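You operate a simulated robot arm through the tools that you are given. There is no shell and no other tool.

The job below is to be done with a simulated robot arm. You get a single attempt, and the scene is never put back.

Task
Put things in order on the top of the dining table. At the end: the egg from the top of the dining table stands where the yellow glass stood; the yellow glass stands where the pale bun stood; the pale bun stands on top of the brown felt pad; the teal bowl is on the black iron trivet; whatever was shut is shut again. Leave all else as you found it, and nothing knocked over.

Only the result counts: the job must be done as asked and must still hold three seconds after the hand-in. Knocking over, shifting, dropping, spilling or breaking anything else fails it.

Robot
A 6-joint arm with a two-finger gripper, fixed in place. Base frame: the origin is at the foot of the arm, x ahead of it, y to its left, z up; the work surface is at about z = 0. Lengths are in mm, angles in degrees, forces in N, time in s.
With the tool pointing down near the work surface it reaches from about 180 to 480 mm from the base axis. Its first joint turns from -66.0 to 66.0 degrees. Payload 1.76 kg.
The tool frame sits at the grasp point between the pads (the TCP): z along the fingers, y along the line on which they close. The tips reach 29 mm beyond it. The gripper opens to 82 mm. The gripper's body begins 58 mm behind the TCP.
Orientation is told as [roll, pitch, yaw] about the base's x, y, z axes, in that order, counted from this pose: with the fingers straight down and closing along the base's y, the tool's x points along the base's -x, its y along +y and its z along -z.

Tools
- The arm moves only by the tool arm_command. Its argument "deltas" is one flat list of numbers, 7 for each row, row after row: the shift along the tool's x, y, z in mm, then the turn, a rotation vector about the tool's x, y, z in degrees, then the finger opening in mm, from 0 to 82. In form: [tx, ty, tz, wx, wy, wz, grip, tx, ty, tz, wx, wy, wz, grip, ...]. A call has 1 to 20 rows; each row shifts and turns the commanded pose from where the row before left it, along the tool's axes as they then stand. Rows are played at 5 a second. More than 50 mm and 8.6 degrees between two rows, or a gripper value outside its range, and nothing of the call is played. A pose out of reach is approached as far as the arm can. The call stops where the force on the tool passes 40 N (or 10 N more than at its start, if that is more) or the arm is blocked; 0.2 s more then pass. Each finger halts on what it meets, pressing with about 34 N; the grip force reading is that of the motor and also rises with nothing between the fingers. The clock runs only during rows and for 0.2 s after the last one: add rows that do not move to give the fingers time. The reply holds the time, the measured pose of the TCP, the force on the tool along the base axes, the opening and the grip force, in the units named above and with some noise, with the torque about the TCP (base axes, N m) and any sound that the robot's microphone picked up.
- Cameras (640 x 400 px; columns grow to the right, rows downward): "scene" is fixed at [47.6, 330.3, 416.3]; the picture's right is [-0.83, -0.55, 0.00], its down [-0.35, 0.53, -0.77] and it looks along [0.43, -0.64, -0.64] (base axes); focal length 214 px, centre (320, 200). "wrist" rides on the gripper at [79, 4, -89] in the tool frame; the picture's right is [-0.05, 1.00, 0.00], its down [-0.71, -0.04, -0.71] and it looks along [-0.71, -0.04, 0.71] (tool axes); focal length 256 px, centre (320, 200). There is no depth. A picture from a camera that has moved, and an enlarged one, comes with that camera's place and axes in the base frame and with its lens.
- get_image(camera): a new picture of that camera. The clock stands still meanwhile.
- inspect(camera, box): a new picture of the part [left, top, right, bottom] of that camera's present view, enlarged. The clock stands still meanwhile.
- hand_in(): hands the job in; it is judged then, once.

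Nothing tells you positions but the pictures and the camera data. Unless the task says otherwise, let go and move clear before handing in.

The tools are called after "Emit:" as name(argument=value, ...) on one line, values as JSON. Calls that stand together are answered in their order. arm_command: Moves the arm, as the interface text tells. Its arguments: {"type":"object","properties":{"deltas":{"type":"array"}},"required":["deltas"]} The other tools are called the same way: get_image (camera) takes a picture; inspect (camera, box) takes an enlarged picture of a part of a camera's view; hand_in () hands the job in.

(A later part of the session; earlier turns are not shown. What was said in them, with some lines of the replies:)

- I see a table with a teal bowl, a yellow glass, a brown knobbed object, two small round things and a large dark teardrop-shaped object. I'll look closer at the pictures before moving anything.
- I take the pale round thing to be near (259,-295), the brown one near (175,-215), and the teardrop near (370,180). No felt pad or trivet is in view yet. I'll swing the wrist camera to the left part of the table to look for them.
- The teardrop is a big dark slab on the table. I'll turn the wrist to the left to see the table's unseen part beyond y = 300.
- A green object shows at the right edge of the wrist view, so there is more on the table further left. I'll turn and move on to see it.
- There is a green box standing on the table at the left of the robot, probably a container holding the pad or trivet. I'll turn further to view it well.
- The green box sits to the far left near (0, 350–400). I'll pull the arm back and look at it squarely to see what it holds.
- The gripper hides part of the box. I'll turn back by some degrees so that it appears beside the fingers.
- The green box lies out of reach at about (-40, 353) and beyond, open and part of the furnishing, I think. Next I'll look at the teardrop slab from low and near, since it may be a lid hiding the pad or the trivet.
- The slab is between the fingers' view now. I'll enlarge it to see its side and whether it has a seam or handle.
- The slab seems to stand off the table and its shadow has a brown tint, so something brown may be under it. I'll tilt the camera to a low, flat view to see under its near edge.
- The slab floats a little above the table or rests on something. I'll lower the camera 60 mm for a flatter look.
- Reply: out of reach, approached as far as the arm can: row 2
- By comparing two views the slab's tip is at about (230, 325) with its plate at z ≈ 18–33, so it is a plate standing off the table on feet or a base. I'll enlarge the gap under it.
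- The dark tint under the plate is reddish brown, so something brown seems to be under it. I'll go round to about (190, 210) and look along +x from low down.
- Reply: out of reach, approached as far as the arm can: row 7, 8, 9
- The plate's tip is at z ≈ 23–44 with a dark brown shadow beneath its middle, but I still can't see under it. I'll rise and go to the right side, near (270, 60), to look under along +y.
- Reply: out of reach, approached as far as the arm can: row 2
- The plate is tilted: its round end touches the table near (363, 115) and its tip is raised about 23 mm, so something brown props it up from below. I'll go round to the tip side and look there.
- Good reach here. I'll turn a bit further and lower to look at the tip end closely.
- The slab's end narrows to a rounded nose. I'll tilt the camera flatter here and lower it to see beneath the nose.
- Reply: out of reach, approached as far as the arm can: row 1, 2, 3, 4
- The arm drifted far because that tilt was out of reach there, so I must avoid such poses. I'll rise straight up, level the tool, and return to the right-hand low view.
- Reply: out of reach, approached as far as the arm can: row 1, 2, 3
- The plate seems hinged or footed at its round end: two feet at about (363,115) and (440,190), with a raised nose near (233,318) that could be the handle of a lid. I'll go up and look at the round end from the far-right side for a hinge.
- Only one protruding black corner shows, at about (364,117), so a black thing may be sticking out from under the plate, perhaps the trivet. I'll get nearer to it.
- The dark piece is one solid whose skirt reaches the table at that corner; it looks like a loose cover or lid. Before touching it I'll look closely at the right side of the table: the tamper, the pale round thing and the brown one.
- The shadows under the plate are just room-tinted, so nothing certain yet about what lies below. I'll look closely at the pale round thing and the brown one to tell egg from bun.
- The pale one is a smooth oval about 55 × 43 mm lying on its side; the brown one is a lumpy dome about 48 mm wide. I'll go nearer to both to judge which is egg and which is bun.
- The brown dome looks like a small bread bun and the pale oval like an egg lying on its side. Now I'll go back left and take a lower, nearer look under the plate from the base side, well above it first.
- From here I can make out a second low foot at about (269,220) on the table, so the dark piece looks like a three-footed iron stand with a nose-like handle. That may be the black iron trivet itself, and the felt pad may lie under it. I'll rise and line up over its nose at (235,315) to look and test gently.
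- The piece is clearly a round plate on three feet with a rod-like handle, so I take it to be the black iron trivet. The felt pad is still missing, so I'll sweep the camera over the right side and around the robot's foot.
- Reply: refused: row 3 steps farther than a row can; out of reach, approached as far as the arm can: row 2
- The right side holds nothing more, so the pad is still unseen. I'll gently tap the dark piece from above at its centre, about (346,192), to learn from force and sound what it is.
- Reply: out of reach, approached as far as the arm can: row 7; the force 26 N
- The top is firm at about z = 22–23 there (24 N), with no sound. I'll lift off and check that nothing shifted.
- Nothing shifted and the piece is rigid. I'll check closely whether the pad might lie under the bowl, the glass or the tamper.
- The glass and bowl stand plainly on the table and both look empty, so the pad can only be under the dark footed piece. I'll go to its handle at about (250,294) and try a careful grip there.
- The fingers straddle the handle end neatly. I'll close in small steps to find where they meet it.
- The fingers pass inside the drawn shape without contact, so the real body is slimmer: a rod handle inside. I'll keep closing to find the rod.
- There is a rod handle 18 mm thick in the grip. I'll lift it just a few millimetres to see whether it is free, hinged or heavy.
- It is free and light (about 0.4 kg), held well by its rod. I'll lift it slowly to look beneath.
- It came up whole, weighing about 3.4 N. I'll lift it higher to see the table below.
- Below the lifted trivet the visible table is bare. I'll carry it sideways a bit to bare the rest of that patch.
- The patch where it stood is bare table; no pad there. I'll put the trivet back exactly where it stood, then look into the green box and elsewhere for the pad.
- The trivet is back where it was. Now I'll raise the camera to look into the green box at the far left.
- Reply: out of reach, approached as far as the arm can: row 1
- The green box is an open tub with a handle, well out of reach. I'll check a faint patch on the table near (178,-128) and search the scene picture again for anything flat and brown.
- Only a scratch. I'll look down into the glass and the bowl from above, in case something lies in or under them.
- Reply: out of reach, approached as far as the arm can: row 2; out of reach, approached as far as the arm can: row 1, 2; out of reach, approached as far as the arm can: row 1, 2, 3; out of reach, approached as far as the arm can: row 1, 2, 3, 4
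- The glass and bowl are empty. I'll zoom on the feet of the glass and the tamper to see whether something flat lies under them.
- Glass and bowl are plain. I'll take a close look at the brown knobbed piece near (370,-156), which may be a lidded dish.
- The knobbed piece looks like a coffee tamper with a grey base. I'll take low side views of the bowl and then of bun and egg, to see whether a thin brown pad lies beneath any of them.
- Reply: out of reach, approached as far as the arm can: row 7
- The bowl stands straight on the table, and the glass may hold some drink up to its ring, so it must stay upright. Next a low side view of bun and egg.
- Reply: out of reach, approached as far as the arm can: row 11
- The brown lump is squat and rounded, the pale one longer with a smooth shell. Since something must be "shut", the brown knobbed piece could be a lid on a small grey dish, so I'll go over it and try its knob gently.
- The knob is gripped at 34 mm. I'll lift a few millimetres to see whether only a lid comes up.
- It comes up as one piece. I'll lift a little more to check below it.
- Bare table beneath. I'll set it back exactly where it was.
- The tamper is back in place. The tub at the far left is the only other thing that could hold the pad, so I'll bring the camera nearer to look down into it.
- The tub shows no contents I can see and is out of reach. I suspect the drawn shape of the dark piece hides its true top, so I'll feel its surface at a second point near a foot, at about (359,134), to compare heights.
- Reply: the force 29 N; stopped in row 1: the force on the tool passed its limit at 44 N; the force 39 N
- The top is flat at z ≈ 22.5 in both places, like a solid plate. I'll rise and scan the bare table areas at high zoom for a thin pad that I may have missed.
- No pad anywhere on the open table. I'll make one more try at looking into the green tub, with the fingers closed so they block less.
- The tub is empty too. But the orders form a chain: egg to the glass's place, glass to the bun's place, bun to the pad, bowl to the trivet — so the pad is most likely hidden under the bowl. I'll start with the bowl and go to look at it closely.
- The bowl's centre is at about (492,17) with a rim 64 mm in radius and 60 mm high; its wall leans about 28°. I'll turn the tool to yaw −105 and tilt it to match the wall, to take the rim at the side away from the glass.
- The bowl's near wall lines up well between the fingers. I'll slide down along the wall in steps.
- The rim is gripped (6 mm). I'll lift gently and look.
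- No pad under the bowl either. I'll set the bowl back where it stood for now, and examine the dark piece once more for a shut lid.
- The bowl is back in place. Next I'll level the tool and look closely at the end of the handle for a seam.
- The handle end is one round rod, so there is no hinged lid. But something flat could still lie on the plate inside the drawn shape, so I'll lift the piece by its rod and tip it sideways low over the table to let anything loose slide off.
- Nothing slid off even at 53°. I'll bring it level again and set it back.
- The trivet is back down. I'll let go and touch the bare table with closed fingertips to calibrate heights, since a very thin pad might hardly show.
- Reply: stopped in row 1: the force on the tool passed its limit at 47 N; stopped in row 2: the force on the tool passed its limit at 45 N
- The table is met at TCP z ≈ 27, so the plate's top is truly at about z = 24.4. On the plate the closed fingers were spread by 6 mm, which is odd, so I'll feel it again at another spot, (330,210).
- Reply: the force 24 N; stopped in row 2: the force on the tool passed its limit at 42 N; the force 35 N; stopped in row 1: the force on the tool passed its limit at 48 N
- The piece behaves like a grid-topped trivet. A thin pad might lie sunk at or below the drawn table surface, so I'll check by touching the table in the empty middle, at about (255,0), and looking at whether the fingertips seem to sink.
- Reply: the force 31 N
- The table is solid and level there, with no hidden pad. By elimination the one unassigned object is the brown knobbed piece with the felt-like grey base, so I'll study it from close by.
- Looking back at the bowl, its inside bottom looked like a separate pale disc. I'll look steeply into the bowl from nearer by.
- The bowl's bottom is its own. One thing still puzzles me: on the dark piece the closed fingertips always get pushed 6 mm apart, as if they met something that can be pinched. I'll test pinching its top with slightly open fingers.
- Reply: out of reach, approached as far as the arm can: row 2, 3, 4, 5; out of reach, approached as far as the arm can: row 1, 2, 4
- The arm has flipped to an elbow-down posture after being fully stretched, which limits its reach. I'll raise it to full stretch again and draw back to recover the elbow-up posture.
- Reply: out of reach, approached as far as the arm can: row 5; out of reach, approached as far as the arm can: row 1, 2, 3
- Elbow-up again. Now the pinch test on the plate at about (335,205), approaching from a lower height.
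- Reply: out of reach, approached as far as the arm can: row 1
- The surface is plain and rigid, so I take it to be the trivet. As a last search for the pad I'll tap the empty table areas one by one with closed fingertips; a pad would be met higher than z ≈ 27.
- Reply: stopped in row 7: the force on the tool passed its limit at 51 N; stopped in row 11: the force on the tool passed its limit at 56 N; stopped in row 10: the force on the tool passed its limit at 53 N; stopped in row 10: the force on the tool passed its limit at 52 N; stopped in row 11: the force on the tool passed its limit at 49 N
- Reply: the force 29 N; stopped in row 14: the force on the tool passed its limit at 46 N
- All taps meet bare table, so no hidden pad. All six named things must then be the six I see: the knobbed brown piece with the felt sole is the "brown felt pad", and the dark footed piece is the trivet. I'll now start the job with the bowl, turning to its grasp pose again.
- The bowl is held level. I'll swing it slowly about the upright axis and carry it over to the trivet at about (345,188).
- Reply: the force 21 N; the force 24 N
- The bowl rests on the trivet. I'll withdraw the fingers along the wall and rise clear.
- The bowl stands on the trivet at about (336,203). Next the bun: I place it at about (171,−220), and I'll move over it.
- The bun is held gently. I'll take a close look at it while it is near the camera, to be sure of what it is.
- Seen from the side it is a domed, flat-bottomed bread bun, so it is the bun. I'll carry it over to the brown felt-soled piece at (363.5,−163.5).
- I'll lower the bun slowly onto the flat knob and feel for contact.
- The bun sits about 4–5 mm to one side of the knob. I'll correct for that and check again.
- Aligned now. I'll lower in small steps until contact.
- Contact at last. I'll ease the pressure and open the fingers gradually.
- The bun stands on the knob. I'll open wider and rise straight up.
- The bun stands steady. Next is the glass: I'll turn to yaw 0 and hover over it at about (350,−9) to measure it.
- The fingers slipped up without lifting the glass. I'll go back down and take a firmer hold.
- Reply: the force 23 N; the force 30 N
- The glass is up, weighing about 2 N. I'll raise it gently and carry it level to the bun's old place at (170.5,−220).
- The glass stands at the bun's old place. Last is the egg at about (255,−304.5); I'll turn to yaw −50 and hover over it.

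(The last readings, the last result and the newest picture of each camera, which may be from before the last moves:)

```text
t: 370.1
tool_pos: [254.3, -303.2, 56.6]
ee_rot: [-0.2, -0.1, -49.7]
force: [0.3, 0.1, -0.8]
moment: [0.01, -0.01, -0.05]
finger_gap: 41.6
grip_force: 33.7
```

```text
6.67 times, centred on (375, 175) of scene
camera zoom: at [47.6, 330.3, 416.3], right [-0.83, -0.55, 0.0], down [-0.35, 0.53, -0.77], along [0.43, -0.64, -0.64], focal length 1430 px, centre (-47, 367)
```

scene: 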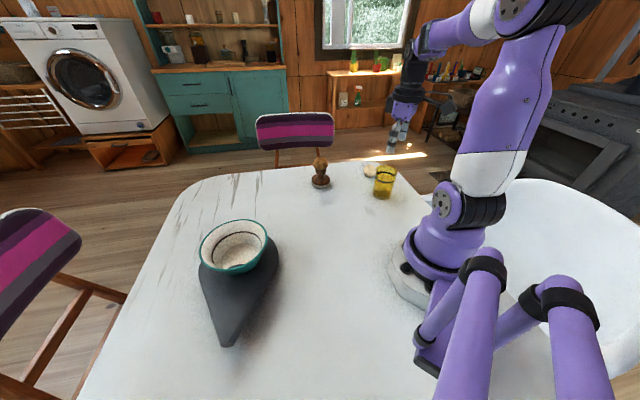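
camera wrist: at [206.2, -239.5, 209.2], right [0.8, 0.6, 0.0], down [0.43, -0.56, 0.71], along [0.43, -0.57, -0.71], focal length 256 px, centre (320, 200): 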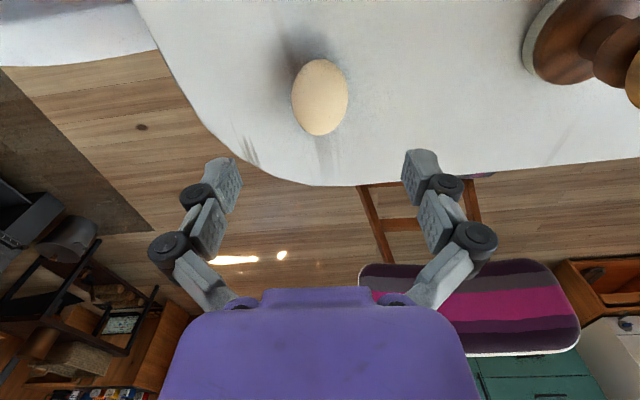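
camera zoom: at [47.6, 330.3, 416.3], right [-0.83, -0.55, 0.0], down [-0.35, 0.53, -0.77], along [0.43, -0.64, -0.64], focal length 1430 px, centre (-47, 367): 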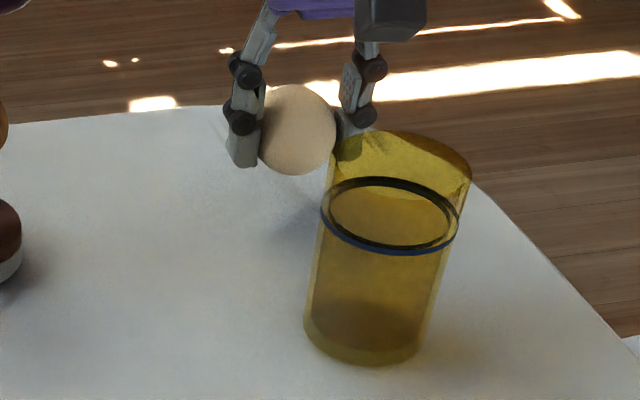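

The egg is up and whole. I'll ease the grip a bit, raise it well above the bun, and carry it to the glass's old place at (350,−10).

Emit:
arm_command(deltas=[0, 0, 0, 0, 0, 0, 40.8, 0, 0, -10, 0, 0, 0, 40.8, 0, 0, -20, 0, 0, 0, 40.8, 0, 0, -25, 0, 0, 0, 40.8, 0, 0, -25, 0, 0, 0, 40.8, 0, 0, -13, 0, 0, 0, 40.8, 0, 0, 0, 0, 0, 0, 40.8])

Emit:
arm_command(deltas=[5, 8.2, 0, 0, 0, 0, 40.8, 10.1, 16.4, 0, 0, 0, 0, 40.8, 10.1, 16.4, 0, 0, 0, 0, 40.8, 10.1, 16.4, 0, 0, 0, 0, 40.8, 10.1, 16.4, 0, 0, 0, 0, 40.8, 10.1, 16.4, 0, 0, 0, 0, 40.8, 10.1, 16.4, 0, 0, 0, 0, 40.8, 10.1, 16.4, 0, 0, 0, 0, 40.8, 10.1, 16.4, 0, 0, 0, 0, 40.8, 10.1, 16.4, 0, 0, 0, 0, 40.8, 10.1, 16.4, 0, 0, 0, 0, 40.8, 10.1, 16.4, 0, 0, 0, 0, 40.8, 10.1, 16.4, 0, 0, 0, 0, 40.8, 10.1, 16.4, 0, 0, 0, 0, 40.8, 10.1, 16.4, 0, 0, 0, 0, 40.8, 10.1, 16.4, 0, 0, 0, 0, 40.8, 5, 8.2, 0, 0, 0, 0, 40.8, 0, 0, 0, 0, 0, 0, 40.8])

Emit:
get_image(camera="scene")

Emit:
get_image(camera="wrist")

```text
t: 371.7
tool_pos: [254.7, -303.7, 150.3]
ee_rot: [-0.2, 0.0, -49.8]
force: [-0.3, -0.1, -0.4]
moment: [0.0, 0.0, 0.02]
finger_gap: 42.4
grip_force: 12.8
```

```text
t: 375.5
tool_pos: [351.6, -10.4, 149.7]
ee_rot: [0.0, -0.1, -49.8]
force: [0.4, -0.3, -1.2]
moment: [-0.01, -0.01, -0.02]
finger_gap: 41.4
grip_force: 1.2
```

```text
taken
```

scene: 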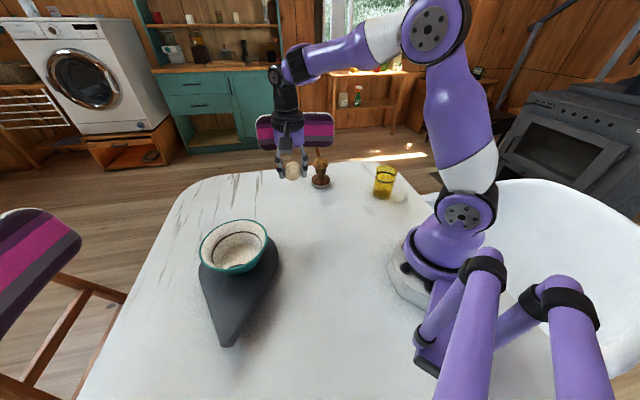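

```text
taken
camera wrist: at [301.8, 53.8, 238.1], right [0.8, 0.6, 0.0], down [0.43, -0.56, 0.71], along [0.43, -0.57, -0.71], focal length 256 px, centre (320, 200)
```

wrist: 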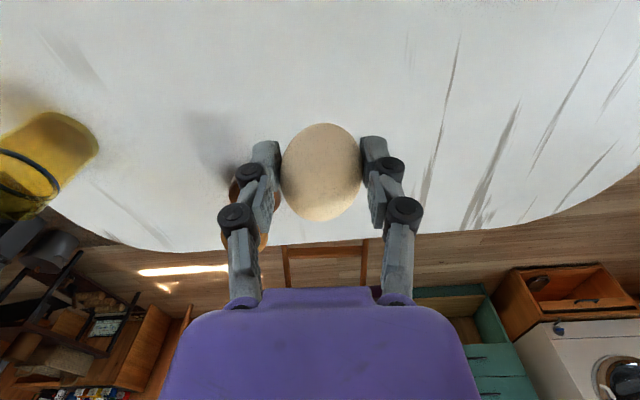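

Emit:
arm_command(deltas=[0, -1, 10, 0, 0, 0, 40.8, 0, 0, 20, 0, 0, 0, 40.8, 0, 0, 25, 0, 0, 0, 40.8, 0, 0, 25, 0, 0, 0, 40.8, 0, 0, 18, 0, 0, 0, 40.8, 0, 0, 10, 0, 0, 0, 40.8, 0, 0, 5, 0, 0, 0, 40.8, 0, 0, 0, 0, 0, 0, 40.8])

Emit:
arm_command(deltas=[0, 0, 2, 0, 0, 0, 40.8, 0, 0, 1, 0, 0, 0, 40.8, 0, 0, 0, 0, 0, 0, 40.8])

Emit:
arm_command(deltas=[0, 0, 1, 0, 0, 0, 40.8, 0, 0, 0, 0, 0, 0, 40.8])

```text
t: 377.3
tool_pos: [348.5, -12.1, 35.0]
ee_rot: [-0.1, -0.1, -49.8]
force: [0.4, -0.5, 0.0]
moment: [-0.01, -0.02, -0.01]
finger_gap: 41.7
grip_force: 0.5
```

```text
t: 378.1
tool_pos: [349.5, -11.1, 32.6]
ee_rot: [-0.2, -0.1, -49.8]
force: [0.3, -0.5, 0.1]
moment: [0.02, 0.03, 0.0]
finger_gap: 41.6
grip_force: 1.1
```

```text
t: 378.7
tool_pos: [349.1, -11.6, 32.6]
ee_rot: [0.0, -0.1, -49.8]
force: [-1.4, -0.3, 3.3]
moment: [-0.03, -0.01, -0.01]
finger_gap: 41.5
grip_force: 12.9
```

Emit:
arm_command(deltas=[0, 0, 0, 0, 0, 0, 42, 0, 0, 0, 0, 0, 0, 43, 0, 0, 0, 0, 0, 0, 44, 0, 0, 0, 0, 0, 0, 47, 0, 0, 0, 0, 0, 0, 54, 0, 0, 0, 0, 0, 0, 66, 0, 0, 0, 0, 0, 0, 82, 0, 0, 0, 0, 0, 0, 82])

Emit:
inspect(camera="wrist", box=[140, 80, 500, 290])

Emit:
arm_command(deltas=[0, 0, -10, 0, 0, 0, 82, 0, 0, -25, 0, 0, 0, 82, 0, 0, -35, 0, 0, 0, 82, 0, 0, -40, 0, 0, 0, 82, 0, 0, -30, 0, 0, 0, 82, 0, 0, 0, 0, 0, 0, 82])

Emit:
get_image(camera="scene")

Emit:
inspect(camera="scene", box=[270, 145, 410, 235])

```text
t: 380.5
tool_pos: [349.1, -12.1, 32.0]
ee_rot: [-0.1, -0.1, -49.8]
force: [-0.1, -0.1, 0.0]
moment: [-0.01, 0.0, 0.0]
finger_gap: 81.8
grip_force: 0.2
```

```text
1.78 times, centred on (320, 185) of wrist
camera zoom: at [300.3, 52.2, 120.8], right [0.8, 0.6, 0.0], down [0.43, -0.56, 0.71], along [0.43, -0.57, -0.71], focal length 455 px, centre (320, 227)
```

zoom: 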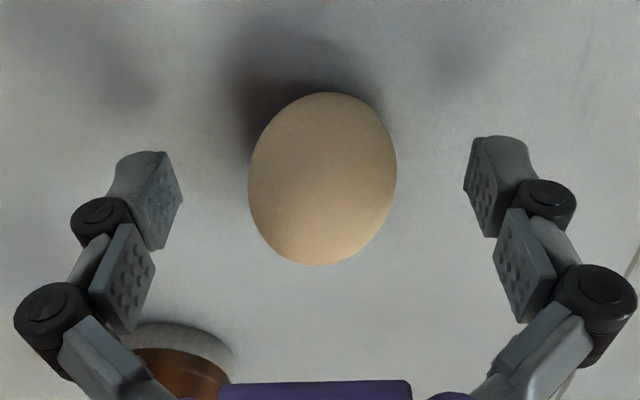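

```text
t: 381.9
tool_pos: [349.1, -11.4, 172.0]
ee_rot: [-0.1, -0.1, -49.9]
force: [-0.3, -0.3, 0.6]
moment: [-0.01, 0.01, 0.0]
finger_gap: 82.0
grip_force: 0.1
```

```text
taken
```

scene: 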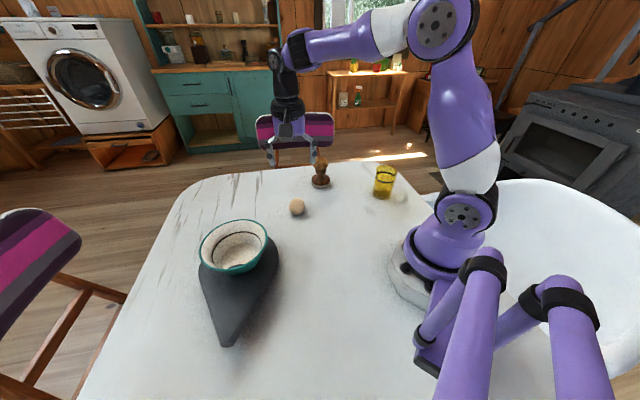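

```text
4.44 times, centred on (340, 190) of scene
camera zoom: at [47.6, 330.3, 416.3], right [-0.83, -0.55, 0.0], down [-0.35, 0.53, -0.77], along [0.43, -0.64, -0.64], focal length 953 px, centre (231, 244)
```

zoom: 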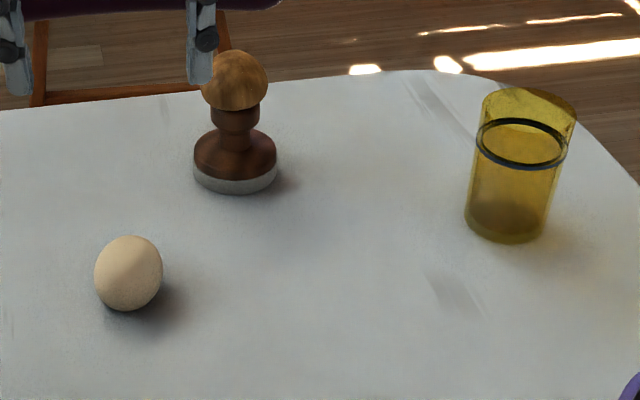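

Everything is placed: egg where the glass stood, glass where the bun stood, bun on the felt-soled brown piece, bowl on the trivet. I'll move the arm clear and check all once more.

Emit:
arm_command(deltas=[0, 0, -30, 0, 0, 0, 82, 30, -20, -20, 0, 0, 0, 82, 30, -20, 0, 0, 0, 0, 82, 20, -20, 0, 0, 0, 0, 82, 0, 0, 0, 0, 0, 0, 82, 0, 0, 0, 0, 0, 0, 82])

Emit:
get_image(camera="scene")

Emit:
inspect(camera="scene", box=[180, 150, 420, 300])

Emit:
get_image(camera="wrist")

```text
t: 383.3
tool_pos: [254.2, 11.4, 221.2]
ee_rot: [-0.1, -0.1, -49.8]
force: [-0.4, 0.5, 0.2]
moment: [0.01, 0.05, 0.0]
finger_gap: 81.8
grip_force: 0.0
```

```text
taken
```

scene: 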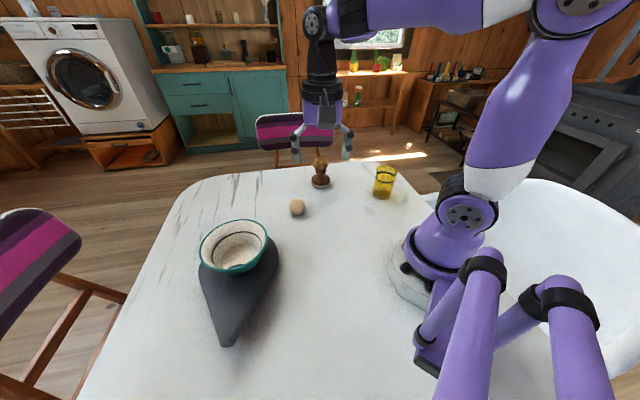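

```text
2.67 times, centred on (300, 225) of scene
camera zoom: at [47.6, 330.3, 416.3], right [-0.83, -0.55, 0.0], down [-0.35, 0.53, -0.77], along [0.43, -0.64, -0.64], focal length 572 px, centre (373, 133)
```

zoom: 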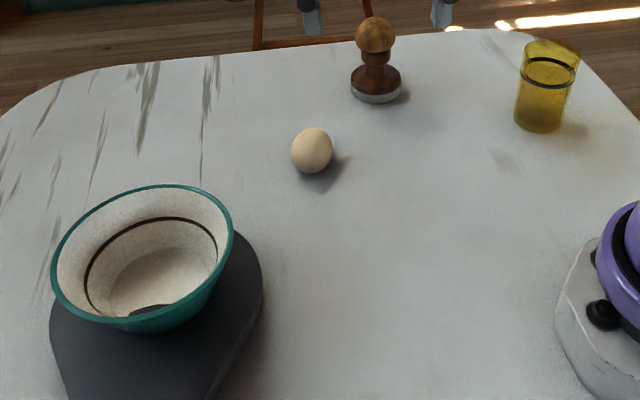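

```text
taken
camera wrist: at [203.8, 75.1, 310.8], right [0.8, 0.6, 0.0], down [0.43, -0.56, 0.71], along [0.43, -0.57, -0.71], focal length 256 px, centre (320, 200)
```

wrist: 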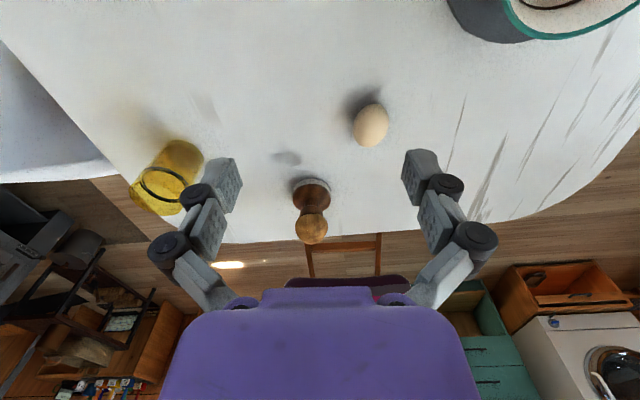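

Everything stands still and the arm is clear of it all. I never found a flat brown pad: nothing lay under the bowl, glass, egg, bun, tamper-like piece or trivet. So putting the bun on the brown piece with the felt-like base is my best guess, not something I could confirm. I'm handing in now.

Emit:
hand_in()

```text
The job is handed in.
```

I've handed the job in. Three of the four placements should be right, but the bun's is a guess, because I never found a flat brown felt pad.

| Item | Where it is now | How sure I am |
|---|---|---|
| Egg | Where the yellow glass stood | Confident; lying on its side as before, within a few mm |
| Yellow glass | Where the bun stood | Confident; kept upright, within a few mm |
| Teal bowl | On the dark, footed piece with a rod handle | Fairly confident that piece is the black iron trivet; its drawn outline was bigger than what the fingers actually met |
| Bun | On top of the brown, knob-handled piece with the grey, felt-like base | **A guess**; the piece looks more like a coffee tamper |

- **The pad:** I looked under or around every object I could reach, into the green tub, and touched the table in several empty places. The knobbed piece was the only thing left that could match the name. If the real pad is somewhere else, that part of the job has failed.
- **The "pale" bun:** I took the golden-brown dome to be the bun and the smooth pale oval to be the egg. I went by shape, because the bun isn't pale.
- **What I moved while searching:** I lifted the trivet twice, once tipping it to about 53°, and I also lifted the knobbed piece and the bowl. I put the trivet and the knobbed piece back within about 5 mm of where they were. The bowl went back too, and later onto the trivet.
- **Grip on the egg:** for about a second it was squeezed at the gripper's full 34 N. It looked whole afterwards and no sound was reported.
- **Things to be shut:** I found nothing shut and opened nothing.
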